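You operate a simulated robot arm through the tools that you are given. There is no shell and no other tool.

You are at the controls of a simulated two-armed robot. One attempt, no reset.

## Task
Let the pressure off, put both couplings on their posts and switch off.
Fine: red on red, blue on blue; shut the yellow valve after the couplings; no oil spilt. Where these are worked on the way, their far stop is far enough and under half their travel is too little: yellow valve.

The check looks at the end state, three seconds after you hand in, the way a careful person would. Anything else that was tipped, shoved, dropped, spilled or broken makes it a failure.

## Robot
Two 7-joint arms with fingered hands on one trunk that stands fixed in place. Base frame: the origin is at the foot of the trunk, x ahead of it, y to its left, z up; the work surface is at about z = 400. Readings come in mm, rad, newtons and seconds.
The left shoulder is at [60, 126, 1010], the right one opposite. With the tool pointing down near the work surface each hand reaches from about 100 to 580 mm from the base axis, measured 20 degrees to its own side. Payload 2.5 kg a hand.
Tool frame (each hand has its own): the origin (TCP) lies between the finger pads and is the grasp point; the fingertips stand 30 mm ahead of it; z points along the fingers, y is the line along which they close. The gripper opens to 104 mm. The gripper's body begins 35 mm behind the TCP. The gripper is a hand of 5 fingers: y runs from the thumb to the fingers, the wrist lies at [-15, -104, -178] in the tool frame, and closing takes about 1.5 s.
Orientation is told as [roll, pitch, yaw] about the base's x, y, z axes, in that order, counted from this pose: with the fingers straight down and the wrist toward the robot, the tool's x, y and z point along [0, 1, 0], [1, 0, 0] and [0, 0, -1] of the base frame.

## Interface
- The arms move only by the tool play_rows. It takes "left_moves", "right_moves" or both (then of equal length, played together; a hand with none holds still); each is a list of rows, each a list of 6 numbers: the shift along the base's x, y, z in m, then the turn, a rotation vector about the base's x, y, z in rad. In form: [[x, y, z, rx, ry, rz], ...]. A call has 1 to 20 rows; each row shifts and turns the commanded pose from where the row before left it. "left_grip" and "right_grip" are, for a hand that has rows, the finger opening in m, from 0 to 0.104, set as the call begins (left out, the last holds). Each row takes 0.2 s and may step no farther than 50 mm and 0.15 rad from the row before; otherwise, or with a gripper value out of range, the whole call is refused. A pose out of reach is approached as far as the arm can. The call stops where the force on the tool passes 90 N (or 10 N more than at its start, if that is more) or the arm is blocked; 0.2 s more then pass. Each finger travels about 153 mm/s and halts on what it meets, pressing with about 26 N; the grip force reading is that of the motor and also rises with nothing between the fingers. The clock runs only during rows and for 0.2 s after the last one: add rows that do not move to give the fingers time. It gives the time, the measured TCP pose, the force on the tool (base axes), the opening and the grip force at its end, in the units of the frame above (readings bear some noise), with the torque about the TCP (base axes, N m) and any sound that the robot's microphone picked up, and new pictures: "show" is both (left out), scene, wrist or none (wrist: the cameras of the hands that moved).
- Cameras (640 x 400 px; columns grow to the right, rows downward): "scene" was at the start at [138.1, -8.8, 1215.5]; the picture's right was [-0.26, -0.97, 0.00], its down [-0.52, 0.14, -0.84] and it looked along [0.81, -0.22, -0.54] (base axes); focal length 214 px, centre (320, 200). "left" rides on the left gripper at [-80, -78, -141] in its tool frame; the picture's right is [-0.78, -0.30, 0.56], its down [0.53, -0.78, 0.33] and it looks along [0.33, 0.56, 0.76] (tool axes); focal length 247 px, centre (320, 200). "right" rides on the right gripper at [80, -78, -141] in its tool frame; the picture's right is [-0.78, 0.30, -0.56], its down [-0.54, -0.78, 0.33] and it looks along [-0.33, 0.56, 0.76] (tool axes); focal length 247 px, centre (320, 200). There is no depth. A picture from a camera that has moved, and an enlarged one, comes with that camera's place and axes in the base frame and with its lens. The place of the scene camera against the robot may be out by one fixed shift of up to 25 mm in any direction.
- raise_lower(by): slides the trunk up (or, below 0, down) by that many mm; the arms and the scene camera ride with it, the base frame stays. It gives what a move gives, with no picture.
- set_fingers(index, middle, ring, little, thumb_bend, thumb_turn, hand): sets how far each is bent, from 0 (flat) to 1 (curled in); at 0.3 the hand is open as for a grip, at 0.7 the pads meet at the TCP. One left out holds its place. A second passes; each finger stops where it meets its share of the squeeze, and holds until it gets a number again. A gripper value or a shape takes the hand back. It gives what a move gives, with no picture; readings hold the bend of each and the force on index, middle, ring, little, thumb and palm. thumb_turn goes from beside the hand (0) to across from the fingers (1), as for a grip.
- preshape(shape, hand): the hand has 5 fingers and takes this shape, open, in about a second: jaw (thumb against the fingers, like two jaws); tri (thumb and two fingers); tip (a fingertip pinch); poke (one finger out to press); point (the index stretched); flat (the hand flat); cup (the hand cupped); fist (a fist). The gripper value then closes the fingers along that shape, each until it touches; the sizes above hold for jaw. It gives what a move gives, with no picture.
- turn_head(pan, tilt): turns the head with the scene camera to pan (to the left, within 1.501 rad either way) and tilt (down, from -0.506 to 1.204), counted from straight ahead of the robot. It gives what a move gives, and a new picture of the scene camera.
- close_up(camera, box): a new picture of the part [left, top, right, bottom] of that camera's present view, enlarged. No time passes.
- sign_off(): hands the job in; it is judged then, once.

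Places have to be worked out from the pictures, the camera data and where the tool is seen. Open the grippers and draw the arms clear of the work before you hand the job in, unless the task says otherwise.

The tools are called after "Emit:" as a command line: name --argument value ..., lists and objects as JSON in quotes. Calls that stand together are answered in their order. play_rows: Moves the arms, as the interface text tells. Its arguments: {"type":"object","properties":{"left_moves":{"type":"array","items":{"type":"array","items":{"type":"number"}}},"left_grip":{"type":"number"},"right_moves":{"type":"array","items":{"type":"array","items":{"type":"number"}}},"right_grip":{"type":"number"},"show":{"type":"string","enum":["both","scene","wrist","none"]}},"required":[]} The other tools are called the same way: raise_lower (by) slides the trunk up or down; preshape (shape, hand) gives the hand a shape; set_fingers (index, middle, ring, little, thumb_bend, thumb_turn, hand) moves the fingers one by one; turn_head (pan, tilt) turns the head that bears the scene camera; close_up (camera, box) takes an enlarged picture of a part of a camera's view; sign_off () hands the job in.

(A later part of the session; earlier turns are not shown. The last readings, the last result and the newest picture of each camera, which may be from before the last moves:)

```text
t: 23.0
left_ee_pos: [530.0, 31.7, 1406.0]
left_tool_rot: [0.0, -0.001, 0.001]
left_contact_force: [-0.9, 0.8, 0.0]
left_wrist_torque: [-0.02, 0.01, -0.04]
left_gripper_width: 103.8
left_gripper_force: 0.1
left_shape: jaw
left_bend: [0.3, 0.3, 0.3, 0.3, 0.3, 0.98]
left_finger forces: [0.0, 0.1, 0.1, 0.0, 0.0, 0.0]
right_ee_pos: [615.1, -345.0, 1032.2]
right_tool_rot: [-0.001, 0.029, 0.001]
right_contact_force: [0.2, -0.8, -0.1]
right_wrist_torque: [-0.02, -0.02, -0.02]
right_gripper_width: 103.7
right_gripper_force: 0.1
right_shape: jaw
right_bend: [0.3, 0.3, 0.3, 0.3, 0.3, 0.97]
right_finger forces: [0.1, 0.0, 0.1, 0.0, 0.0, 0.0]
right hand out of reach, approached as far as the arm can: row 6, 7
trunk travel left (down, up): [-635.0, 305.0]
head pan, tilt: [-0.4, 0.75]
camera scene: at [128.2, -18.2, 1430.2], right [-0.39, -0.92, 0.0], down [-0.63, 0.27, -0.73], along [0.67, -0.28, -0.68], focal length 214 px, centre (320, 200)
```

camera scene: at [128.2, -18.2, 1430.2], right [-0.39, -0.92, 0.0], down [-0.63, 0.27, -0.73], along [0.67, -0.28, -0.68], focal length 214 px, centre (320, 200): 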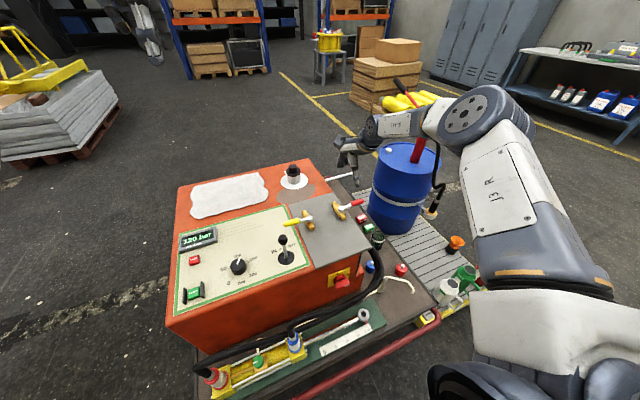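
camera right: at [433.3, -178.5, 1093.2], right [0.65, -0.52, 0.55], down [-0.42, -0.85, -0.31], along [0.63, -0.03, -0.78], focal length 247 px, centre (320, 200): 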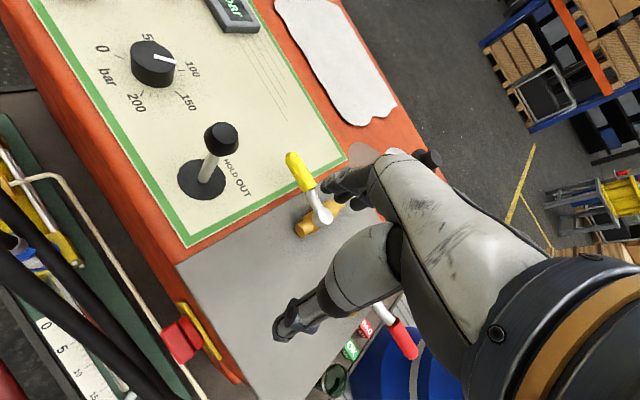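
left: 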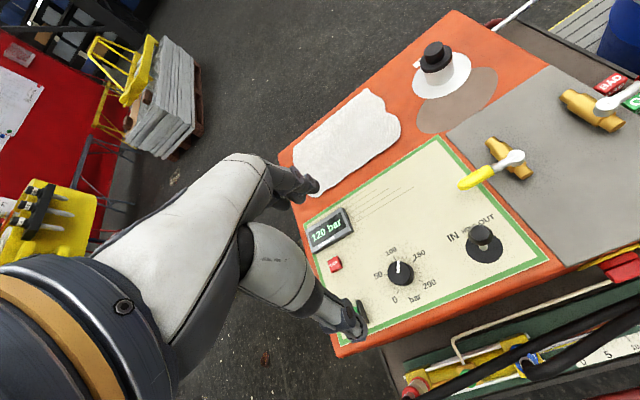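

The hand is at (615,-345,1032). From here I step inward with a growing yaw.

Emit:
play_rows --right_moves '[[0, 0.03, -0.01, 0, 0, 0.1], [0, 0.03, -0.01, 0, 0, 0.1], [0, 0.03, -0.01, 0, 0, 0.1], [0, 0.03, -0.01, 0, 0, 0.1], [0, 0.03, -0.01, 0, 0, 0.1], [0, 0.03, -0.01, 0, 0, 0.1], [0, 0, 0, 0, 0, 0]]' --show "both"

```text
t: 24.6
left_ee_pos: [530.1, 29.9, 1407.0]
left_tool_rot: [0.001, 0.002, 0.0]
left_contact_force: [-0.5, 0.0, 0.5]
left_wrist_torque: [-0.01, 0.01, 0.01]
left_gripper_width: 103.7
left_gripper_force: 0.1
left_shape: jaw
left_bend: [0.3, 0.3, 0.3, 0.3, 0.3, 0.98]
left_finger forces: [0.0, 0.1, 0.0, 0.1, 0.1, 0.1]
right_ee_pos: [561.0, -176.2, 1000.9]
right_tool_rot: [-0.004, 0.03, 0.605]
right_contact_force: [0.0, -0.7, 0.8]
right_wrist_torque: [-0.01, 0.02, 0.0]
right_gripper_width: 103.6
right_gripper_force: 0.0
right_shape: jaw
right_bend: [0.3, 0.3, 0.3, 0.3, 0.3, 0.97]
right_finger forces: [0.0, 0.0, 0.0, 0.0, 0.0, 0.0]
right hand out of reach, approached as far as the arm can: row 1, 2, 3, 4, 5, 6
trunk travel left (down, up): [-635.0, 305.0]
head pan, tilt: [-0.4, 0.75]
camera scene: at [128.3, -18.2, 1430.2], right [-0.39, -0.92, 0.0], down [-0.63, 0.27, -0.73], along [0.67, -0.28, -0.68], focal length 214 px, centre (320, 200)
camera right: at [455.5, -151.4, 1143.8], right [0.7, -0.46, 0.55], down [-0.34, -0.89, -0.31], along [0.63, 0.03, -0.78], focal length 247 px, centre (320, 200)
```

scene: 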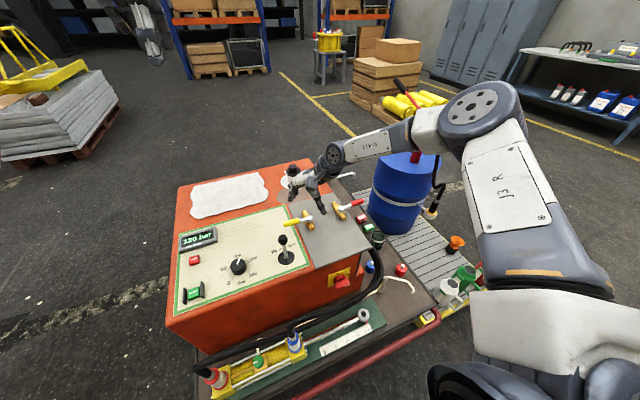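
right: 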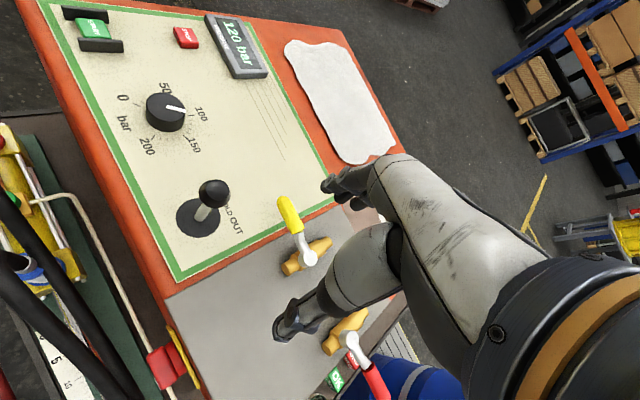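

Upright is the constraint. I tilt the fingers forward (negative pitch), which should suit the forearm better, and push forward.

Emit:
play_rows --right_moves '[[0, 0, 0, 0, -0.12, 0], [0, 0, 0, 0, -0.12, 0], [0, 0, 0, 0, -0.12, 0], [0, 0, 0, 0, -0.12, 0], [0.03, 0, 0, 0, 0, 0], [0.03, 0, 0, 0, 0, 0], [0.03, 0, 0, 0, 0, 0], [0, 0, 0, 0, 0, 0]]' --show "both"

```text
t: 26.4
left_ee_pos: [530.0, 30.2, 1405.7]
left_tool_rot: [-0.001, -0.001, 0.0]
left_contact_force: [-0.1, -0.9, -0.4]
left_wrist_torque: [0.0, -0.01, 0.0]
left_gripper_width: 103.8
left_gripper_force: 0.1
left_shape: jaw
left_bend: [0.3, 0.3, 0.3, 0.3, 0.3, 0.98]
left_finger forces: [0.0, 0.0, 0.0, 0.1, 0.0, 0.0]
right_ee_pos: [626.9, -198.3, 1032.5]
right_tool_rot: [-0.286, -0.364, 0.647]
right_contact_force: [-0.2, -0.5, -0.4]
right_wrist_torque: [-0.02, 0.01, -0.01]
right_gripper_width: 104.3
right_gripper_force: 0.1
right_shape: jaw
right_bend: [0.3, 0.3, 0.3, 0.3, 0.3, 0.97]
right_finger forces: [0.1, 0.0, 0.0, 0.0, 0.1, 0.1]
right hand out of reach, approached as far as the arm can: row 2, 3, 6, 7
trunk travel left (down, up): [-635.0, 305.0]
head pan, tilt: [-0.4, 0.75]
camera scene: at [128.1, -18.4, 1430.3], right [-0.39, -0.92, 0.0], down [-0.63, 0.27, -0.73], along [0.67, -0.28, -0.68], focal length 214 px, centre (320, 200)
camera right: at [466.6, -172.0, 1108.6], right [0.36, -0.46, 0.81], down [-0.16, -0.89, -0.43], along [0.92, 0.02, -0.4], focal length 247 px, centre (320, 200)
```

scene: 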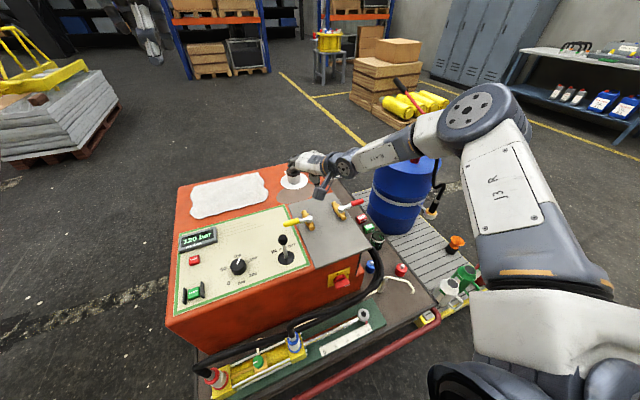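
right: 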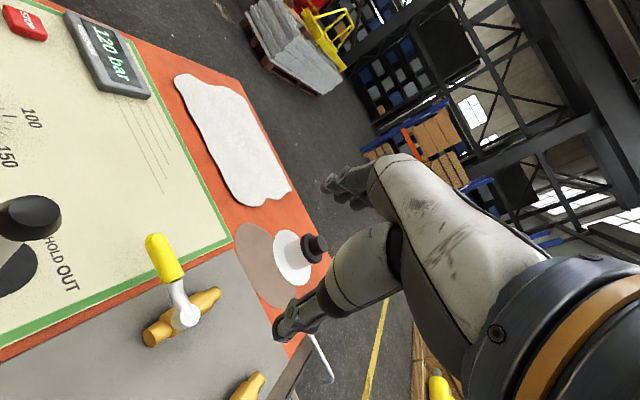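

Better: (627,-198,1032) with the fingers tilted forward. I continue down and inward toward the yellow grip and watch the wrist view.

Emit:
play_rows --right_moves '[[0, 0.01, -0.03, 0, 0, 0], [0, 0.01, -0.03, 0, 0, 0], [0, 0.01, -0.03, 0, 0, 0], [0.01, 0.01, -0.01, 0, 0, 0], [0.01, 0.01, 0, 0, 0, 0], [0, 0, 0, 0, 0, 0]]' --show "both"

```text
t: 27.8
left_ee_pos: [529.3, 31.2, 1405.7]
left_tool_rot: [0.0, 0.002, -0.001]
left_contact_force: [0.1, 0.7, -0.5]
left_wrist_torque: [-0.02, -0.01, 0.01]
left_gripper_width: 103.8
left_gripper_force: 0.0
left_shape: jaw
left_bend: [0.3, 0.3, 0.3, 0.3, 0.3, 0.98]
left_finger forces: [0.0, 0.1, 0.1, 0.0, 0.0, 0.1]
right_ee_pos: [586.9, -174.1, 999.0]
right_tool_rot: [-0.288, -0.361, 0.652]
right_contact_force: [0.3, 0.4, 0.5]
right_wrist_torque: [0.0, -0.04, 0.03]
right_gripper_width: 103.7
right_gripper_force: 0.0
right_shape: jaw
right_bend: [0.3, 0.3, 0.3, 0.3, 0.3, 0.97]
right_finger forces: [0.2, 0.0, 0.0, 0.0, 0.0, 0.0]
right hand out of reach, approached as far as the arm can: row 1, 2, 3, 4, 5
trunk travel left (down, up): [-635.0, 305.0]
head pan, tilt: [-0.4, 0.75]
camera scene: at [128.3, -18.2, 1430.2], right [-0.39, -0.92, 0.0], down [-0.63, 0.27, -0.73], along [0.67, -0.28, -0.68], focal length 214 px, centre (320, 200)
camera right: at [426.7, -148.9, 1076.9], right [0.36, -0.46, 0.81], down [-0.16, -0.89, -0.43], along [0.92, 0.02, -0.4], focal length 247 px, centre (320, 200)
```

scene: 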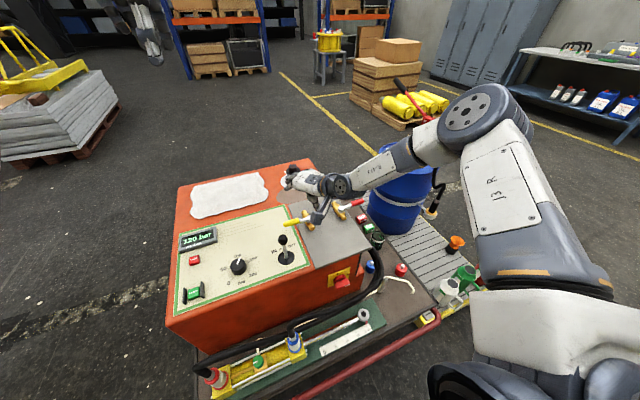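
right: 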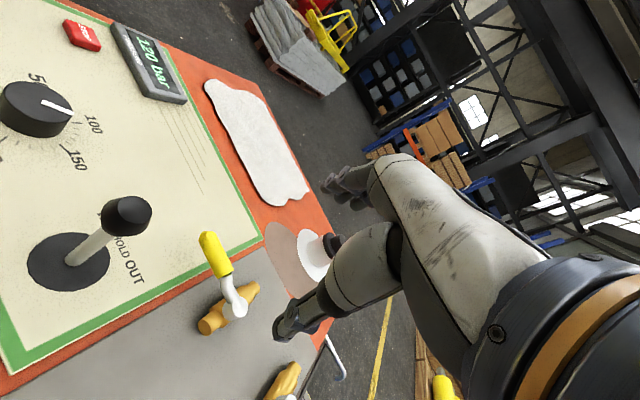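

Going lower loses reach with this posture, so the left arm is the better choice for the yellow valve. I draw the right hand up and back to the right, then bring the left down.

Emit:
play_rows --right_moves '[[0, -0.02, 0.04, 0, 0, 0], [0, -0.03, 0.035, 0, 0, -0.1], [-0.01, -0.04, 0.02, 0, 0, -0.1], [-0.01, -0.04, 0, 0, 0.1, -0.1], [-0.02, -0.04, 0, 0, 0.1, -0.1], [-0.02, -0.04, 0, 0, 0.1, -0.1], [-0.02, -0.03, 0, 0, 0, -0.1]]' --show "none"

Emit:
play_rows --left_moves '[[0, 0, -0.05, 0, 0, 0], [0, 0, -0.05, 0, 0, 0], [0, 0, -0.05, 0, 0, 0], [0, 0, -0.05, 0, 0, 0], [0, 0, -0.05, 0, 0, 0], [0, 0, -0.05, 0, 0, 0], [0, 0, 0, 0, 0, 0]]' --show "both"

```text
t: 29.4
left_ee_pos: [529.8, 30.4, 1405.9]
left_tool_rot: [0.001, -0.001, -0.001]
left_contact_force: [0.1, 0.9, -0.3]
left_wrist_torque: [-0.03, -0.01, -0.02]
left_gripper_width: 103.6
left_gripper_force: 0.1
left_shape: jaw
left_bend: [0.3, 0.3, 0.3, 0.3, 0.3, 0.98]
left_finger forces: [0.0, 0.0, 0.0, 0.0, 0.0, 0.1]
right_ee_pos: [505.6, -416.9, 1093.2]
right_tool_rot: [-0.199, -0.075, 0.029]
right_contact_force: [-0.1, -0.6, -0.2]
right_wrist_torque: [0.01, -0.02, -0.02]
right_gripper_width: 103.9
right_gripper_force: 0.1
right_shape: jaw
right_bend: [0.3, 0.3, 0.3, 0.3, 0.3, 0.97]
right_finger forces: [0.1, 0.0, 0.0, 0.1, 0.0, 0.1]
trunk travel left (down, up): [-635.0, 305.0]
head pan, tilt: [-0.4, 0.75]
```

```text
t: 31.0
left_ee_pos: [530.0, 28.6, 1104.6]
left_tool_rot: [0.0, -0.001, 0.0]
left_contact_force: [-0.7, -0.5, -0.4]
left_wrist_torque: [-0.01, 0.02, 0.0]
left_gripper_width: 103.6
left_gripper_force: 0.0
left_shape: jaw
left_bend: [0.3, 0.3, 0.3, 0.3, 0.3, 0.98]
left_finger forces: [0.1, 0.0, 0.0, 0.1, 0.1, 0.0]
right_ee_pos: [505.2, -416.8, 1093.1]
right_tool_rot: [-0.199, -0.076, 0.029]
right_contact_force: [0.2, 0.3, 0.2]
right_wrist_torque: [0.0, 0.02, 0.02]
right_gripper_width: 104.0
right_gripper_force: 0.0
right_shape: jaw
right_bend: [0.3, 0.3, 0.3, 0.3, 0.3, 0.97]
right_finger forces: [0.0, 0.0, 0.0, 0.0, 0.1, 0.0]
trunk travel left (down, up): [-635.0, 305.0]
head pan, tilt: [-0.4, 0.75]
camera scene: at [128.1, -18.2, 1430.3], right [-0.39, -0.92, 0.0], down [-0.63, 0.27, -0.73], along [0.67, -0.28, -0.68], focal length 214 px, centre (320, 200)
camera left: at [452.1, -50.5, 1245.4], right [-0.3, -0.78, -0.56], down [-0.78, 0.53, -0.33], along [0.56, 0.33, -0.76], focal length 247 px, centre (320, 200)
```

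scene: 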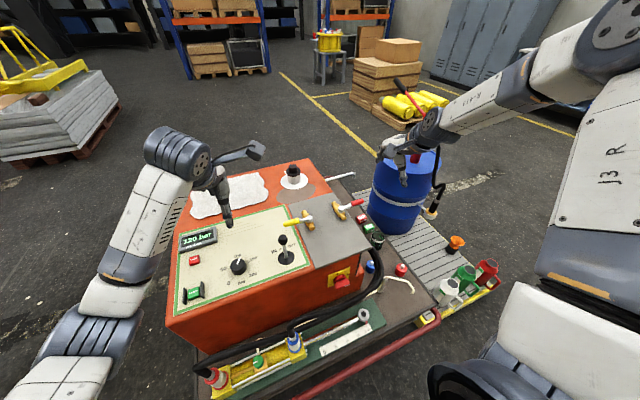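
left: 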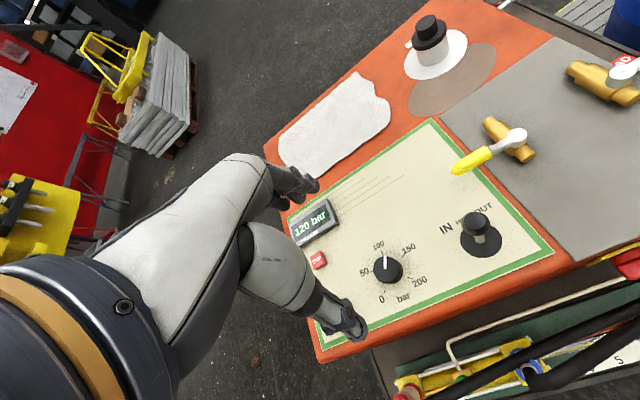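

The left arm descends well in its elbow-down posture. Now I move it across toward the yellow grip at a safe height.

Emit:
play_rows --left_moves '[[0.02, -0.035, -0.02, 0, 0, 0], [0.02, -0.035, -0.02, 0, 0, 0], [0.02, -0.035, -0.02, 0, 0, 0], [0.02, -0.035, -0.02, 0, 0, 0], [0.02, -0.035, -0.02, 0, 0, 0], [0, 0, 0, 0, 0, 0]]' --show "both"

```text
t: 32.4
left_ee_pos: [606.3, -113.9, 1025.4]
left_tool_rot: [0.001, 0.004, -0.02]
left_contact_force: [0.8, -0.1, -0.7]
left_wrist_torque: [0.0, 0.01, 0.03]
left_gripper_width: 103.9
left_gripper_force: 0.0
left_shape: jaw
left_bend: [0.3, 0.3, 0.3, 0.3, 0.3, 0.97]
left_finger forces: [0.1, 0.0, 0.0, 0.1, 0.1, 0.0]
left hand out of reach, approached as far as the arm can: row 4, 5
right_ee_pos: [505.1, -416.4, 1092.7]
right_tool_rot: [-0.201, -0.075, 0.028]
right_contact_force: [0.3, 0.6, 1.1]
right_wrist_torque: [-0.02, -0.01, 0.01]
right_gripper_width: 103.8
right_gripper_force: 0.0
right_shape: jaw
right_bend: [0.3, 0.3, 0.3, 0.3, 0.3, 0.97]
right_finger forces: [0.0, 0.1, 0.0, 0.0, 0.1, 0.0]
trunk travel left (down, up): [-635.0, 305.0]
head pan, tilt: [-0.4, 0.75]
camera scene: at [128.2, -18.3, 1430.3], right [-0.39, -0.92, 0.0], down [-0.63, 0.27, -0.73], along [0.67, -0.28, -0.68], focal length 214 px, centre (320, 200)
camera left: at [526.6, -192.0, 1166.7], right [-0.31, -0.77, -0.56], down [-0.77, 0.55, -0.33], along [0.56, 0.32, -0.76], focal length 247 px, centre (320, 200)
```

scene: 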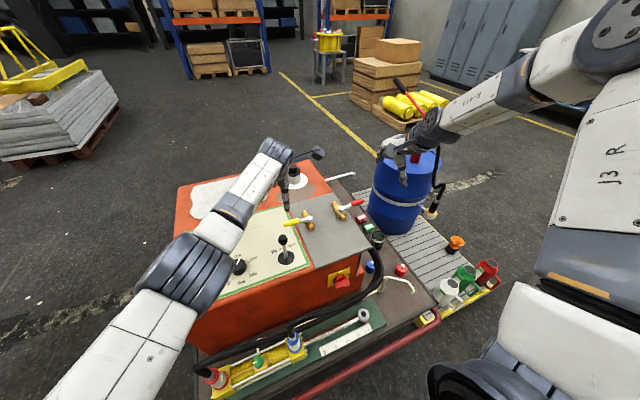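
left: 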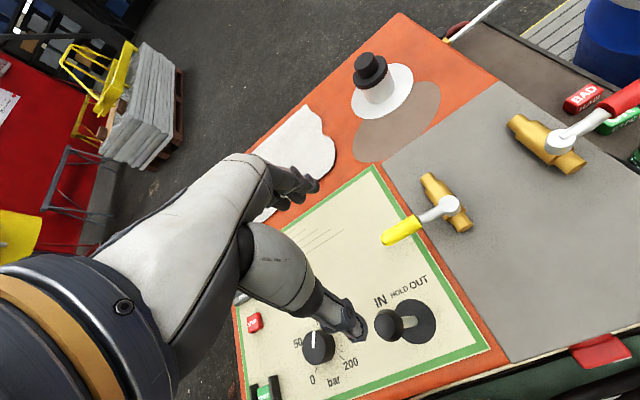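

The left arm's approach would pass close over the joystick, so I prefer the right arm, using the trunk for the vertical move. I move the left hand back up and clear, and test the right hand's reach in the air at (650,-150,1030) with larger yaw.

Emit:
play_rows --left_moves '[[-0.01, 0.03, 0.035, 0, 0, 0], [-0.01, 0.03, 0.035, 0, 0, 0], [-0.01, 0.03, 0.035, 0, 0, 0], [-0.01, 0.03, 0.035, 0, 0, 0], [-0.02, 0.03, 0.03, 0, 0, 0], [-0.02, 0.03, 0.03, 0, 0, 0], [0, 0.03, 0.03, 0, 0, 0], [0, 0.03, 0.03, 0, 0, 0], [0, 0.03, 0.03, 0, 0, 0], [0, 0.03, 0.03, 0, 0, 0]]' --right_moves '[[0.02, 0.03, 0, 0, 0, 0.1], [0.02, 0.03, 0, 0, 0, 0.1], [0.02, 0.03, 0, 0, 0, 0.1], [0.02, 0.03, 0, 0, 0, 0.1], [0.01, 0.03, -0.01, 0, -0.1, 0.05], [0.01, 0.03, -0.01, 0, -0.1, 0.05], [0.01, 0.02, -0.01, 0, -0.1, 0.05], [0.01, 0.02, -0.01, 0, -0.1, 0.05], [0.01, 0.02, -0.01, 0, 0, 0.1], [0.01, 0.02, 0, 0, 0, 0.1]]' --show "both"

```text
t: 34.6
left_ee_pos: [523.3, 184.8, 1349.1]
left_tool_rot: [0.001, 0.001, 0.0]
left_contact_force: [0.3, -0.6, 0.0]
left_wrist_torque: [-0.03, -0.02, 0.02]
left_gripper_width: 103.9
left_gripper_force: 0.0
left_shape: jaw
left_bend: [0.3, 0.3, 0.3, 0.3, 0.3, 0.97]
left_finger forces: [0.1, 0.0, 0.1, 0.0, 0.0, 0.0]
right_ee_pos: [626.8, -165.0, 1060.4]
right_tool_rot: [-0.42, -0.418, 0.884]
right_contact_force: [-0.4, 0.0, 0.1]
right_wrist_torque: [-0.03, -0.03, -0.01]
right_gripper_width: 103.8
right_gripper_force: 0.0
right_shape: jaw
right_bend: [0.3, 0.3, 0.3, 0.3, 0.3, 0.97]
right_finger forces: [0.0, 0.0, 0.0, 0.0, 0.1, 0.0]
right hand out of reach, approached as far as the arm can: row 6, 7, 10
trunk travel left (down, up): [-635.0, 305.0]
head pan, tilt: [-0.4, 0.75]
camera scene: at [127.4, -18.3, 1430.3], right [-0.39, -0.92, 0.0], down [-0.63, 0.27, -0.73], along [0.67, -0.28, -0.68], focal length 214 px, centre (320, 200)
camera right: at [456.1, -166.1, 1115.0], right [0.33, -0.36, 0.87], down [0.05, -0.92, -0.39], along [0.94, 0.18, -0.29], focal length 247 px, centre (320, 200)
camera left: at [445.5, 105.0, 1490.1], right [-0.3, -0.78, -0.56], down [-0.78, 0.54, -0.33], along [0.56, 0.33, -0.76], focal length 247 px, centre (320, 200)
```

scene: 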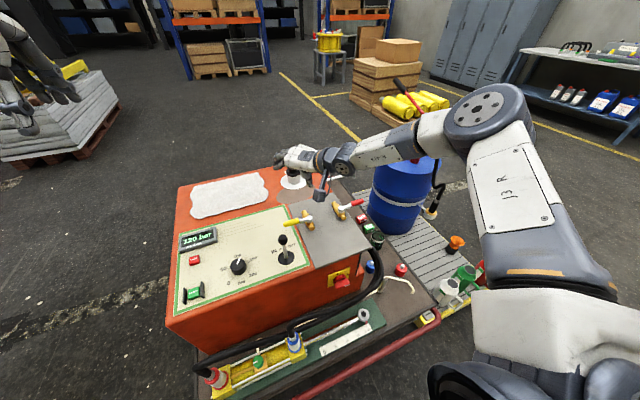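
right: 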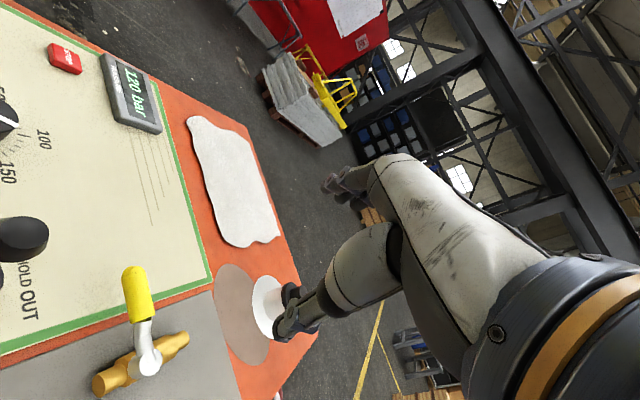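
left: 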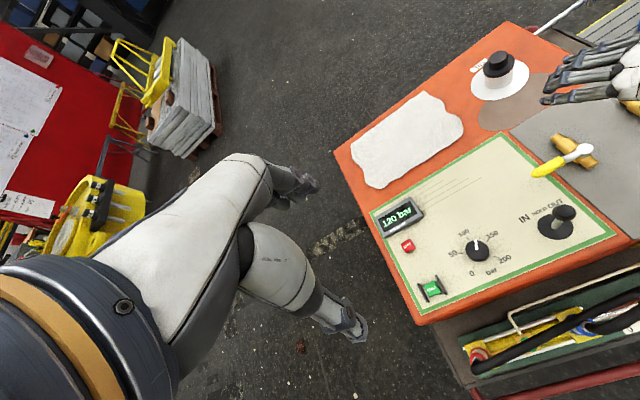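

The right hand reaches (627,-165,1060) here. I give it the poke shape and look at where the finger stands relative to the TCP.

Emit:
preshape --hand "right" --shape "poke"

Emit:
close_up --camera "scene" --box '[240, 120, 400, 220]'

Emit:
close_up --camera "left" --box '[480, 20, 640, 120]'

Emit:
close_up --camera "right" --box '[0, 0, 640, 400]'

```text
t: 35.5
left_ee_pos: [524.4, 183.5, 1347.5]
left_tool_rot: [-0.001, 0.002, -0.002]
left_contact_force: [0.2, -0.2, 0.2]
left_wrist_torque: [-0.02, 0.0, 0.01]
left_gripper_width: 103.9
left_gripper_force: 0.0
left_shape: jaw
left_bend: [0.3, 0.3, 0.3, 0.3, 0.3, 0.97]
left_finger forces: [0.0, 0.0, 0.0, 0.0, 0.0, 0.1]
right_ee_pos: [628.5, -165.6, 1059.9]
right_tool_rot: [-0.419, -0.415, 0.88]
right_contact_force: [0.3, 0.1, -0.5]
right_wrist_torque: [-0.02, -0.02, 0.05]
right_gripper_width: 0.0
right_gripper_force: 0.1
right_shape: poke
right_bend: [0.7, 0.7, 0.99, 0.99, 1.0, 1.0]
right_finger forces: [0.1, 0.0, 0.0, 0.0, 0.0, 0.1]
trunk travel left (down, up): [-635.0, 305.0]
head pan, tilt: [-0.4, 0.75]
```

```text
4.00 times, centred on (320, 170) of scene
camera zoom: at [128.3, -18.2, 1430.2], right [-0.39, -0.92, 0.0], down [-0.63, 0.27, -0.73], along [0.67, -0.28, -0.68], focal length 858 px, centre (320, 320)
```

zoom: 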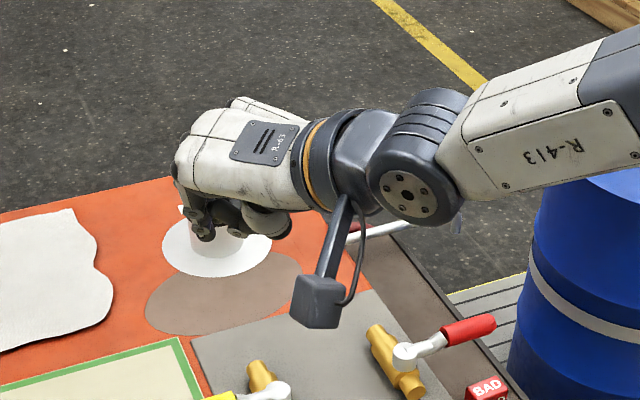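

```text
4.00 times, centred on (560, 70) of left
camera zoom: at [446.6, 104.3, 1489.1], right [-0.3, -0.78, -0.56], down [-0.78, 0.53, -0.33], along [0.55, 0.33, -0.76], focal length 988 px, centre (-640, 720)
```

zoom: 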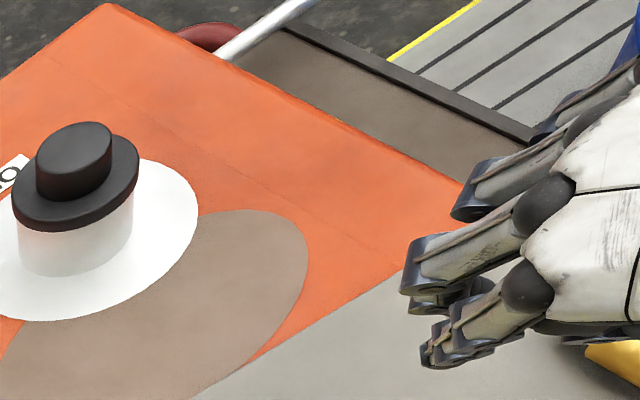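

```text
1.00 times, centred on (320, 200) of right (not enlarged: the box is as wide or as high as the picture)
camera zoom: at [456.8, -166.0, 1114.8], right [0.33, -0.35, 0.87], down [0.05, -0.92, -0.39], along [0.94, 0.18, -0.29], focal length 247 px, centre (320, 200)
```

zoom: 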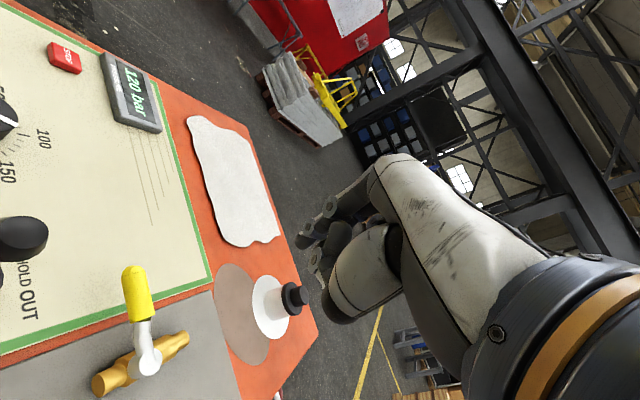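

The right hand's natural yaw here doesn't suit gripping the handle, while an upright left hand with a small negative yaw would clear the joystick. I take the right hand back out and test the left hand's reach above the valve.

Emit:
play_rows --right_moves '[[-0.01, -0.02, 0.01, 0, 0, -0.1], [-0.01, -0.02, 0.01, 0, 0, -0.1], [-0.01, -0.03, 0.01, 0, 0.1, -0.05], [-0.01, -0.03, 0.01, 0, 0.1, -0.05], [-0.01, -0.03, 0, 0, 0.1, -0.05], [-0.02, -0.03, 0, 0, 0.1, -0.1], [-0.02, -0.03, 0, 0, 0, -0.1], [-0.02, -0.03, 0, 0, 0, -0.1], [-0.02, -0.03, 0, 0, 0, -0.1], [0, -0.03, 0, 0, 0, 0]]' --show "none"

Emit:
play_rows --left_moves '[[0.01, -0.035, -0.035, 0, 0, 0], [0.01, -0.035, -0.035, 0, 0, 0], [0.01, -0.035, -0.035, 0, 0, 0], [0.01, -0.035, -0.035, 0, 0, 0], [0.01, -0.03, -0.035, 0, 0, -0.05], [0.01, -0.03, -0.035, 0, 0, -0.05], [0.02, -0.03, -0.03, 0, 0, -0.1], [0.02, -0.03, -0.03, 0, 0, -0.1], [0.02, -0.03, -0.03, 0, 0, -0.1], [0.02, -0.02, 0, 0, 0, 0], [0, 0, 0, 0, 0, 0]]' --show "both"

```text
t: 37.7
left_ee_pos: [524.8, 182.6, 1348.3]
left_tool_rot: [0.001, 0.002, 0.0]
left_contact_force: [-0.8, 0.2, -0.1]
left_wrist_torque: [0.03, -0.02, 0.01]
left_gripper_width: 103.8
left_gripper_force: 0.1
left_shape: jaw
left_bend: [0.3, 0.3, 0.3, 0.3, 0.3, 0.97]
left_finger forces: [0.0, 0.1, 0.0, 0.1, 0.1, 0.0]
right_ee_pos: [498.9, -444.5, 1096.5]
right_tool_rot: [-0.2, -0.072, 0.079]
right_contact_force: [0.5, -0.1, -0.1]
right_wrist_torque: [-0.01, 0.0, -0.04]
right_gripper_width: 0.0
right_gripper_force: 0.1
right_shape: poke
right_bend: [0.7, 0.7, 0.99, 0.99, 1.0, 1.0]
right_finger forces: [0.0, 0.0, 0.1, 0.1, 0.0, 0.0]
trunk travel left (down, up): [-635.0, 305.0]
head pan, tilt: [-0.4, 0.75]
```

```text
refused: row 1 steps farther than a row can; nothing moved
```

I resend the left move with row lengths under 50 mm.

Emit:
play_rows --left_moves '[[0.01, -0.03, -0.03, 0, 0, 0], [0.01, -0.03, -0.03, 0, 0, 0], [0.01, -0.03, -0.03, 0, 0, 0], [0.01, -0.03, -0.03, 0, 0, 0], [0.01, -0.03, -0.03, 0, 0, -0.05], [0.01, -0.03, -0.03, 0, 0, -0.05], [0.015, -0.03, -0.03, 0, 0, -0.1], [0.015, -0.03, -0.03, 0, 0, -0.1], [0.015, -0.03, -0.03, 0, 0, -0.1], [0.015, -0.03, -0.03, 0, 0, 0], [0, -0.02, -0.02, 0, 0, 0], [0, 0, 0, 0, 0, 0]]' --show "both"

```text
t: 40.3
left_ee_pos: [621.1, -112.8, 1033.1]
left_tool_rot: [-0.001, 0.0, -0.4]
left_contact_force: [-0.7, -0.5, 0.4]
left_wrist_torque: [-0.01, -0.02, 0.01]
left_gripper_width: 103.9
left_gripper_force: 0.0
left_shape: jaw
left_bend: [0.3, 0.3, 0.3, 0.3, 0.3, 0.97]
left_finger forces: [0.0, 0.0, 0.0, 0.0, 0.0, 0.0]
left hand out of reach, approached as far as the arm can: row 10, 11
right_ee_pos: [498.7, -443.5, 1098.7]
right_tool_rot: [-0.203, -0.073, 0.079]
right_contact_force: [0.2, -0.4, -0.8]
right_wrist_torque: [0.01, 0.02, 0.0]
right_gripper_width: 0.2
right_gripper_force: 0.0
right_shape: poke
right_bend: [0.7, 0.7, 0.99, 0.99, 1.0, 1.0]
right_finger forces: [0.0, 0.0, 0.1, 0.0, 0.0, 0.0]
trunk travel left (down, up): [-635.0, 305.0]
head pan, tilt: [-0.4, 0.75]
camera scene: at [128.4, -18.0, 1430.2], right [-0.39, -0.92, 0.0], down [-0.63, 0.27, -0.73], along [0.67, -0.28, -0.68], focal length 214 px, centre (320, 200)
camera left: at [518.8, -155.1, 1174.8], right [-0.57, -0.6, -0.56], down [-0.51, 0.8, -0.33], along [0.64, 0.09, -0.76], focal length 247 px, centre (320, 200)
```

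scene: 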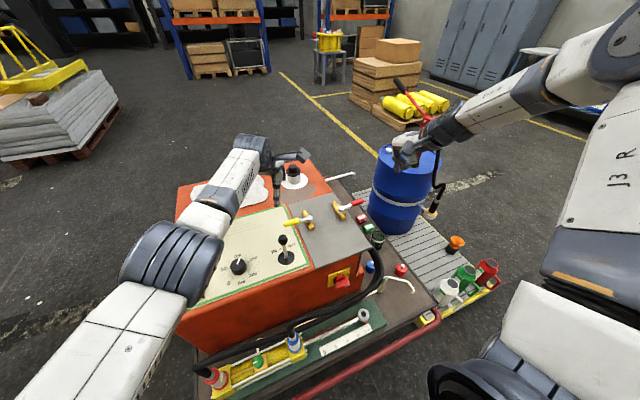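
left: 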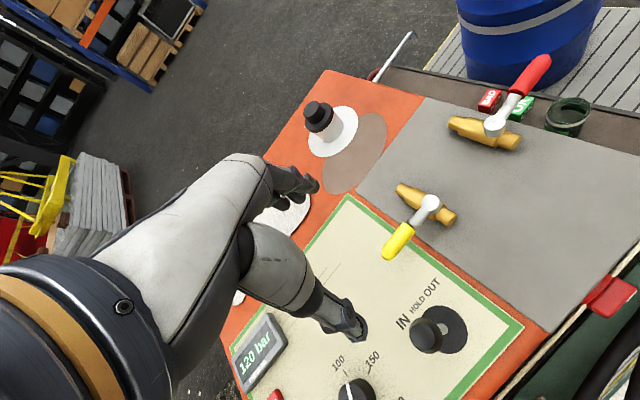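

The left arm's reach limit (about 508 mm shoulder to wrist) shows here. With yaw 0 and the fingers pitched forward about 0.5 rad it should reach the grip while keeping clear of the joystick, so I set that pose in the air first.

Emit:
play_rows --left_moves '[[0, 0, 0.02, 0, -0.1, 0], [0, 0, 0.0, 0, -0.1, 0.05], [0, 0, 0.0, 0, -0.1, 0.05], [0, 0, 0.0, 0, -0.1, 0.1], [0, 0, 0, 0, -0.1, 0.1], [0.01, -0.01, 0, 0, 0, 0.1], [0.01, -0.01, 0, 0, 0, 0], [0.01, -0.01, 0, 0, 0, 0], [0, 0, 0, 0, 0, 0]]' --show "both"

```text
t: 42.3
left_ee_pos: [637.7, -125.8, 1052.8]
left_tool_rot: [0.158, -0.474, -0.028]
left_contact_force: [0.2, 0.3, 0.3]
left_wrist_torque: [0.01, 0.02, 0.0]
left_gripper_width: 104.1
left_gripper_force: 0.0
left_shape: jaw
left_bend: [0.3, 0.3, 0.3, 0.3, 0.3, 0.98]
left_finger forces: [0.0, 0.0, 0.0, 0.1, 0.1, 0.0]
left hand out of reach, approached as far as the arm can: row 7, 8
right_ee_pos: [499.7, -443.1, 1097.8]
right_tool_rot: [-0.202, -0.074, 0.08]
right_contact_force: [-0.3, 0.5, -0.1]
right_wrist_torque: [-0.03, -0.03, 0.0]
right_gripper_width: 0.0
right_gripper_force: 0.0
right_shape: poke
right_bend: [0.7, 0.7, 0.99, 0.99, 1.0, 1.0]
right_finger forces: [0.1, 0.0, 0.0, 0.1, 0.1, 0.1]
trunk travel left (down, up): [-635.0, 305.0]
head pan, tilt: [-0.4, 0.75]
camera scene: at [128.3, -17.9, 1430.3], right [-0.39, -0.92, 0.0], down [-0.63, 0.27, -0.73], along [0.67, -0.28, -0.68], focal length 214 px, centre (320, 200)
camera left: at [507.9, -223.2, 1131.3], right [0.02, -0.68, -0.73], down [-0.56, 0.6, -0.57], along [0.83, 0.42, -0.37], focal length 247 px, centre (320, 200)
```

scene: 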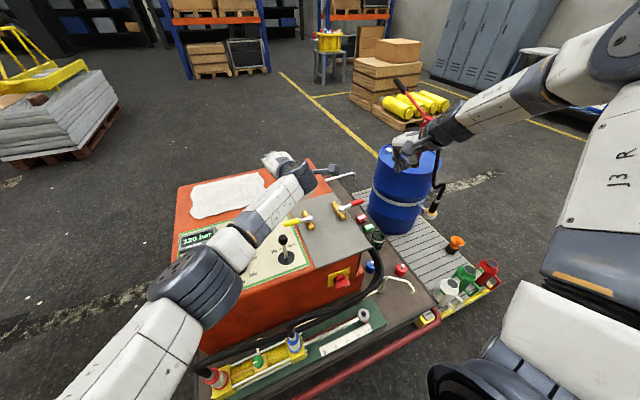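
left: 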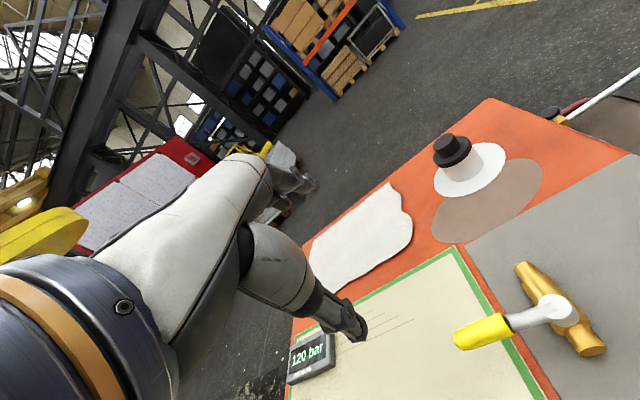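

The yellow grip measures about (653,-146,820), spanning y -170 to -116. I narrow the left opening a little and lower the trunk part of the way, keeping the arm pose.

Emit:
play_rows --left_moves '[[0, 0, 0, -0.05, 0, 0], [0, -0.005, 0, -0.05, 0, 0], [0, -0.005, 0, -0.05, 0, 0], [0, 0, 0, 0, 0, 0]]' --left_grip 0.07 --show "none"

Emit:
raise_lower --by -130

Emit:
close_up --camera "scene" --box '[160, 100, 420, 270]'

Emit:
close_up --camera "left" --box '[0, 0, 640, 400]'

```text
t: 43.3
left_ee_pos: [637.9, -137.1, 1053.8]
left_tool_rot: [-0.013, -0.473, 0.046]
left_contact_force: [0.1, -0.3, 0.3]
left_wrist_torque: [0.02, 0.03, 0.03]
left_gripper_width: 70.2
left_gripper_force: 0.1
left_shape: jaw
left_bend: [0.28, 0.38, 0.35, 0.35, 0.6, 0.99]
left_finger forces: [0.0, 0.0, 0.1, 0.1, 0.0, 0.0]
right_ee_pos: [498.2, -444.3, 1097.9]
right_tool_rot: [-0.203, -0.075, 0.079]
right_contact_force: [0.0, 0.1, 0.5]
right_wrist_torque: [0.01, 0.01, -0.01]
right_gripper_width: 0.0
right_gripper_force: 0.1
right_shape: poke
right_bend: [0.7, 0.7, 0.99, 0.99, 1.0, 1.0]
right_finger forces: [0.1, 0.1, 0.0, 0.1, 0.0, 0.0]
trunk travel left (down, up): [-635.0, 305.0]
head pan, tilt: [-0.4, 0.75]
```

```text
t: 44.9
left_ee_pos: [637.7, -136.6, 923.2]
left_tool_rot: [-0.011, -0.474, 0.045]
left_contact_force: [0.0, -0.4, 0.2]
left_wrist_torque: [0.0, -0.01, 0.0]
left_gripper_width: 70.4
left_gripper_force: 0.0
left_shape: jaw
left_bend: [0.28, 0.38, 0.35, 0.35, 0.6, 0.99]
left_finger forces: [0.0, 0.0, 0.1, 0.0, 0.0, 0.1]
right_ee_pos: [499.4, -444.1, 967.2]
right_tool_rot: [-0.202, -0.076, 0.078]
right_contact_force: [0.3, -0.5, 0.0]
right_wrist_torque: [0.0, 0.01, 0.01]
right_gripper_width: 0.0
right_gripper_force: 0.2
right_shape: poke
right_bend: [0.7, 0.7, 0.99, 0.99, 1.0, 1.0]
right_finger forces: [0.1, 0.0, 0.1, 0.0, 0.0, 0.0]
trunk travel left (down, up): [-505.0, 435.0]
head pan, tilt: [-0.4, 0.75]
```

```text
2.35 times, centred on (290, 185) of scene
camera zoom: at [128.2, -18.1, 1300.3], right [-0.39, -0.92, 0.0], down [-0.63, 0.27, -0.73], along [0.67, -0.28, -0.68], focal length 505 px, centre (391, 235)
```

zoom: 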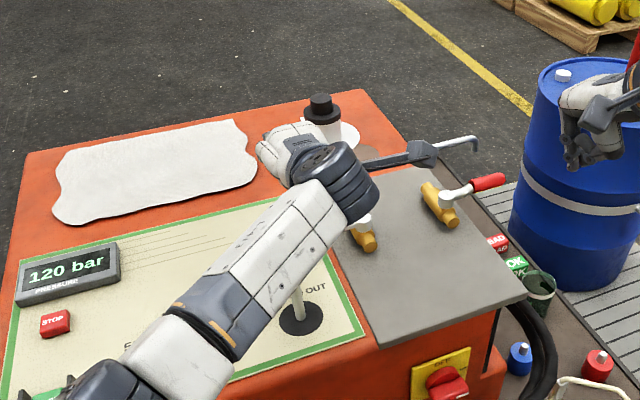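

```text
1.00 times, centred on (320, 200) of left (not enlarged: the box is as wide or as high as the picture)
camera zoom: at [507.4, -220.3, 1014.6], right [0.02, -0.78, -0.62], down [-0.56, 0.51, -0.65], along [0.83, 0.36, -0.43], focal length 247 px, centre (320, 200)
```

zoom: 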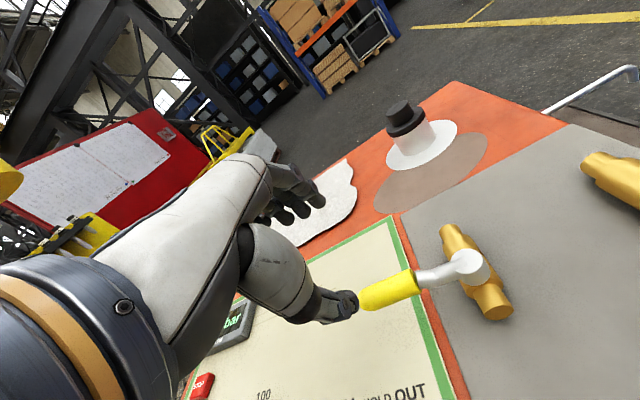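

The hand is well placed above the grip: thumb on the near side, fingers on the far side. I shift slightly forward and lower the trunk 60 mm more, then check again.

Emit:
play_rows --left_moves '[[0.004, -0.003, 0, 0, 0, -0.02], [0.003, 0, 0, 0, 0, -0.02]]' --show "none"

Emit:
raise_lower --by -60

Emit:
close_up --camera "left" --box '[200, 150, 560, 375]'

Emit:
close_up --camera "scene" --box '[230, 100, 390, 200]'

```text
t: 45.5
left_ee_pos: [644.6, -139.4, 924.9]
left_tool_rot: [-0.009, -0.473, 0.005]
left_contact_force: [-0.5, 0.0, 0.5]
left_wrist_torque: [-0.01, 0.02, 0.01]
left_gripper_width: 70.4
left_gripper_force: 0.1
left_shape: jaw
left_bend: [0.28, 0.38, 0.35, 0.35, 0.6, 0.99]
left_finger forces: [0.0, 0.1, 0.0, 0.0, 0.0, 0.0]
right_ee_pos: [498.9, -444.2, 968.7]
right_tool_rot: [-0.202, -0.072, 0.079]
right_contact_force: [-0.1, -0.4, 0.2]
right_wrist_torque: [0.0, -0.01, 0.0]
right_gripper_width: 0.0
right_gripper_force: 0.0
right_shape: poke
right_bend: [0.7, 0.7, 0.99, 0.99, 1.0, 1.0]
right_finger forces: [0.0, 0.1, 0.0, 0.0, 0.0, 0.0]
trunk travel left (down, up): [-505.0, 435.0]
head pan, tilt: [-0.4, 0.75]
```

```text
t: 46.5
left_ee_pos: [644.5, -139.1, 863.0]
left_tool_rot: [-0.011, -0.474, 0.005]
left_contact_force: [0.0, -0.6, -0.4]
left_wrist_torque: [0.03, 0.0, -0.02]
left_gripper_width: 70.1
left_gripper_force: 0.0
left_shape: jaw
left_bend: [0.28, 0.38, 0.35, 0.35, 0.6, 0.99]
left_finger forces: [0.0, 0.0, 0.0, 0.0, 0.0, 0.0]
right_ee_pos: [500.4, -444.8, 907.4]
right_tool_rot: [-0.203, -0.075, 0.079]
right_contact_force: [-0.2, 0.1, -0.3]
right_wrist_torque: [0.05, -0.04, -0.01]
right_gripper_width: 0.0
right_gripper_force: 0.1
right_shape: poke
right_bend: [0.7, 0.7, 0.99, 0.99, 1.0, 1.0]
right_finger forces: [0.1, 0.0, 0.1, 0.0, 0.0, 0.0]
trunk travel left (down, up): [-445.0, 495.0]
head pan, tilt: [-0.4, 0.75]
```

```text
1.78 times, centred on (380, 262) of left
camera zoom: at [511.1, -218.0, 954.9], right [-0.01, -0.78, -0.62], down [-0.54, 0.53, -0.65], along [0.84, 0.33, -0.43], focal length 439 px, centre (213, 89)
```

zoom: 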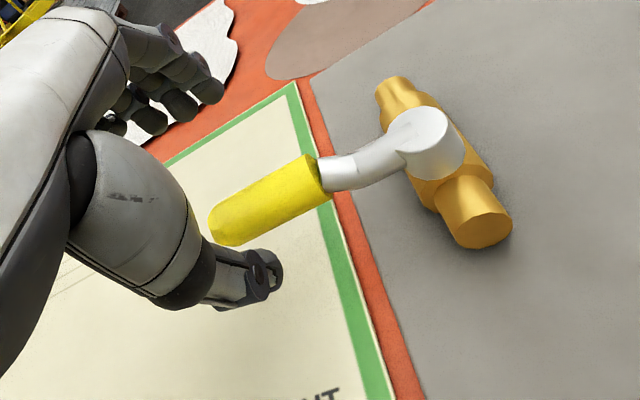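

```text
4.00 times, centred on (310, 150) of scene
camera zoom: at [128.1, -18.1, 1240.3], right [-0.39, -0.92, 0.0], down [-0.63, 0.27, -0.73], along [0.67, -0.28, -0.68], focal length 858 px, centre (360, 400)
```

zoom: 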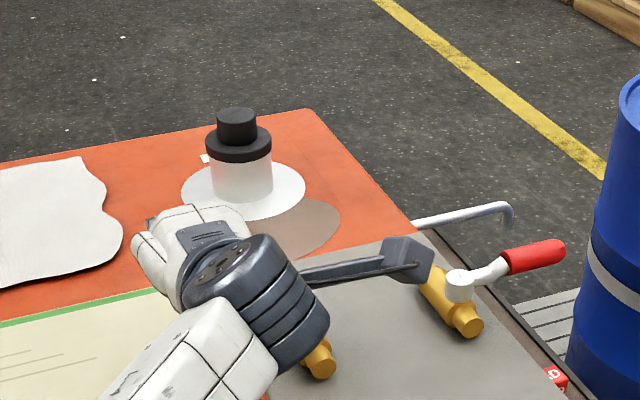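

The index and middle fingers are beside the grip on the far side, the thumb in front. I shift 8 mm right and lower by 30 mm so the grip lies between thumb and fingers.

Emit:
play_rows --left_moves '[[0.002, -0.008, 0, 0, 0, 0], [0, 0, 0, 0, 0, 0]]' --show "none"

Emit:
raise_lower --by -30

Emit:
close_up --camera "left" --box '[200, 150, 560, 375]'

Emit:
close_up --camera "right" --box '[0, 0, 640, 400]'

```text
t: 47.1
left_ee_pos: [640.5, -155.3, 862.5]
left_tool_rot: [-0.014, -0.47, -0.023]
left_contact_force: [-0.2, 0.0, 0.0]
left_wrist_torque: [0.01, -0.02, 0.03]
left_gripper_width: 70.3
left_gripper_force: 0.1
left_shape: jaw
left_bend: [0.28, 0.38, 0.35, 0.35, 0.6, 0.99]
left_finger forces: [0.0, 0.0, 0.0, 0.0, 0.0, 0.0]
left hand out of reach, approached as far as the arm can: row 1
right_ee_pos: [498.7, -443.4, 907.2]
right_tool_rot: [-0.202, -0.075, 0.078]
right_contact_force: [-0.7, 0.3, -0.4]
right_wrist_torque: [-0.04, 0.0, 0.0]
right_gripper_width: 0.3
right_gripper_force: 0.0
right_shape: poke
right_bend: [0.7, 0.7, 0.99, 0.99, 1.0, 1.0]
right_finger forces: [0.0, 0.1, 0.1, 0.0, 0.1, 0.1]
trunk travel left (down, up): [-445.0, 495.0]
head pan, tilt: [-0.4, 0.75]
```

```text
t: 47.9
left_ee_pos: [640.0, -153.7, 832.0]
left_tool_rot: [-0.014, -0.472, -0.021]
left_contact_force: [0.2, 0.1, 0.9]
left_wrist_torque: [0.01, 0.03, -0.01]
left_gripper_width: 70.3
left_gripper_force: 0.1
left_shape: jaw
left_bend: [0.28, 0.38, 0.35, 0.35, 0.6, 0.99]
left_finger forces: [0.0, 0.0, 0.1, 0.0, 0.1, 0.0]
right_ee_pos: [499.8, -443.3, 879.0]
right_tool_rot: [-0.203, -0.075, 0.079]
right_contact_force: [0.1, -0.7, -0.5]
right_wrist_torque: [-0.01, -0.04, 0.02]
right_gripper_width: 0.1
right_gripper_force: 0.0
right_shape: poke
right_bend: [0.7, 0.7, 0.99, 0.99, 1.0, 1.0]
right_finger forces: [0.0, 0.1, 0.0, 0.1, 0.0, 0.0]
trunk travel left (down, up): [-415.0, 525.0]
head pan, tilt: [-0.4, 0.75]
```

```text
1.78 times, centred on (380, 262) of left
camera zoom: at [504.1, -228.5, 924.4], right [-0.03, -0.78, -0.62], down [-0.53, 0.54, -0.65], along [0.85, 0.3, -0.43], focal length 439 px, centre (213, 89)
```

zoom: 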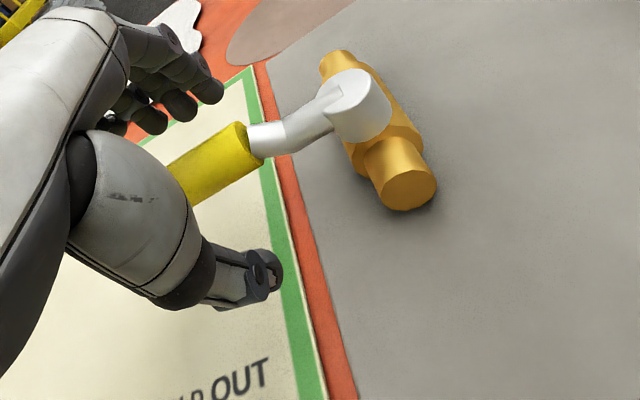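

```text
1.00 times, centred on (320, 200) of right (not enlarged: the box is as wide or as high as the picture)
camera zoom: at [404.5, -343.6, 992.9], right [0.29, -0.63, 0.72], down [-0.71, -0.65, -0.28], along [0.64, -0.43, -0.64], focal length 247 px, centre (320, 200)
```

zoom: 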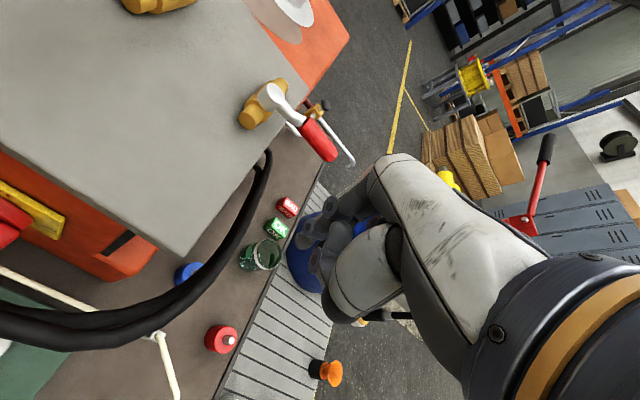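

The grip lies between thumb and fingers with no contact. I close the left hand on it.

Emit:
play_rows --left_moves '[[0, 0, 0, 0, 0, 0], [0, 0, 0, 0, 0, 0], [0, 0, 0, 0, 0, 0], [0, 0, 0, 0, 0, 0], [0, 0, 0, 0, 0, 0], [0, 0, 0, 0, 0, 0]]' --left_grip 0.0 --show "wrist"

```text
t: 49.3
left_ee_pos: [640.4, -153.9, 834.1]
left_tool_rot: [-0.015, -0.468, -0.024]
left_contact_force: [-1.2, -0.6, -1.5]
left_wrist_torque: [0.09, 0.04, -0.04]
left_gripper_width: 18.1
left_gripper_force: 26.5
left_shape: jaw
left_bend: [0.74, 0.54, 0.52, 0.55, 0.73, 1.0]
left_finger forces: [12.0, 6.3, 3.0, 0.0, 23.4, 0.1]
right_ee_pos: [498.6, -443.7, 878.3]
right_tool_rot: [-0.203, -0.073, 0.079]
right_contact_force: [0.4, -0.3, -1.0]
right_wrist_torque: [-0.01, -0.01, -0.02]
right_gripper_width: 0.0
right_gripper_force: 0.0
right_shape: poke
right_bend: [0.7, 0.7, 0.99, 0.99, 1.0, 1.0]
right_finger forces: [0.0, 0.0, 0.0, 0.0, 0.1, 0.0]
trunk travel left (down, up): [-415.0, 525.0]
head pan, tilt: [-0.4, 0.75]
camera left: at [504.2, -228.6, 924.1], right [-0.04, -0.78, -0.62], down [-0.53, 0.54, -0.65], along [0.85, 0.3, -0.43], focal length 247 px, centre (320, 200)
```

left: 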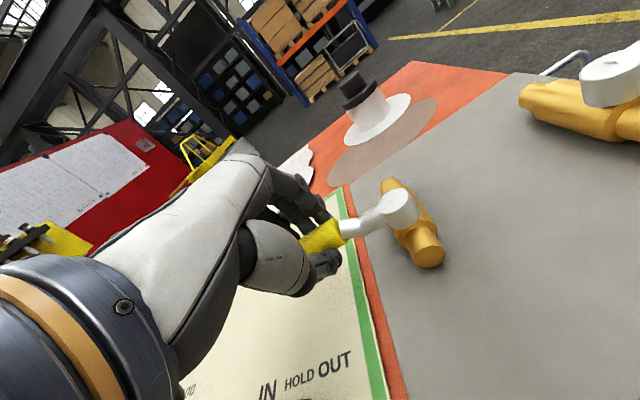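

The handle is gripped (index, middle, ring and thumb loaded). I try a small pull toward the robot and read the force.

Emit:
play_rows --left_moves '[[-0.008, 0, 0, 0, 0, 0.05], [-0.008, -0.002, 0, 0, 0, 0.08]]' --show "wrist"

```text
t: 49.9
left_ee_pos: [627.7, -154.3, 832.0]
left_tool_rot: [-0.016, -0.468, 0.06]
left_contact_force: [2.7, -14.4, -3.6]
left_wrist_torque: [-0.1, -0.01, -0.32]
left_gripper_width: 17.7
left_gripper_force: 25.9
left_shape: jaw
left_bend: [0.74, 0.55, 0.54, 0.55, 0.73, 1.0]
left_finger forces: [13.1, 5.5, 2.8, 0.0, 23.1, 0.0]
left hand out of reach, approached as far as the arm can: row 2
right_ee_pos: [499.6, -445.1, 876.8]
right_tool_rot: [-0.2, -0.073, 0.081]
right_contact_force: [-0.3, 0.1, 0.4]
right_wrist_torque: [0.0, 0.02, -0.03]
right_gripper_width: 0.0
right_gripper_force: 0.0
right_shape: poke
right_bend: [0.7, 0.7, 0.99, 0.99, 1.0, 1.0]
right_finger forces: [0.0, 0.0, 0.0, 0.0, 0.1, 0.1]
trunk travel left (down, up): [-415.0, 525.0]
head pan, tilt: [-0.4, 0.75]
camera left: at [498.6, -238.3, 924.6], right [0.03, -0.79, -0.62], down [-0.57, 0.5, -0.66], along [0.82, 0.37, -0.43], focal length 247 px, centre (320, 200)
```

left: 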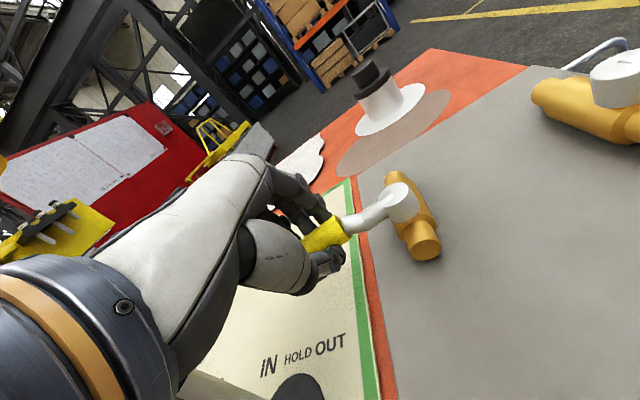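

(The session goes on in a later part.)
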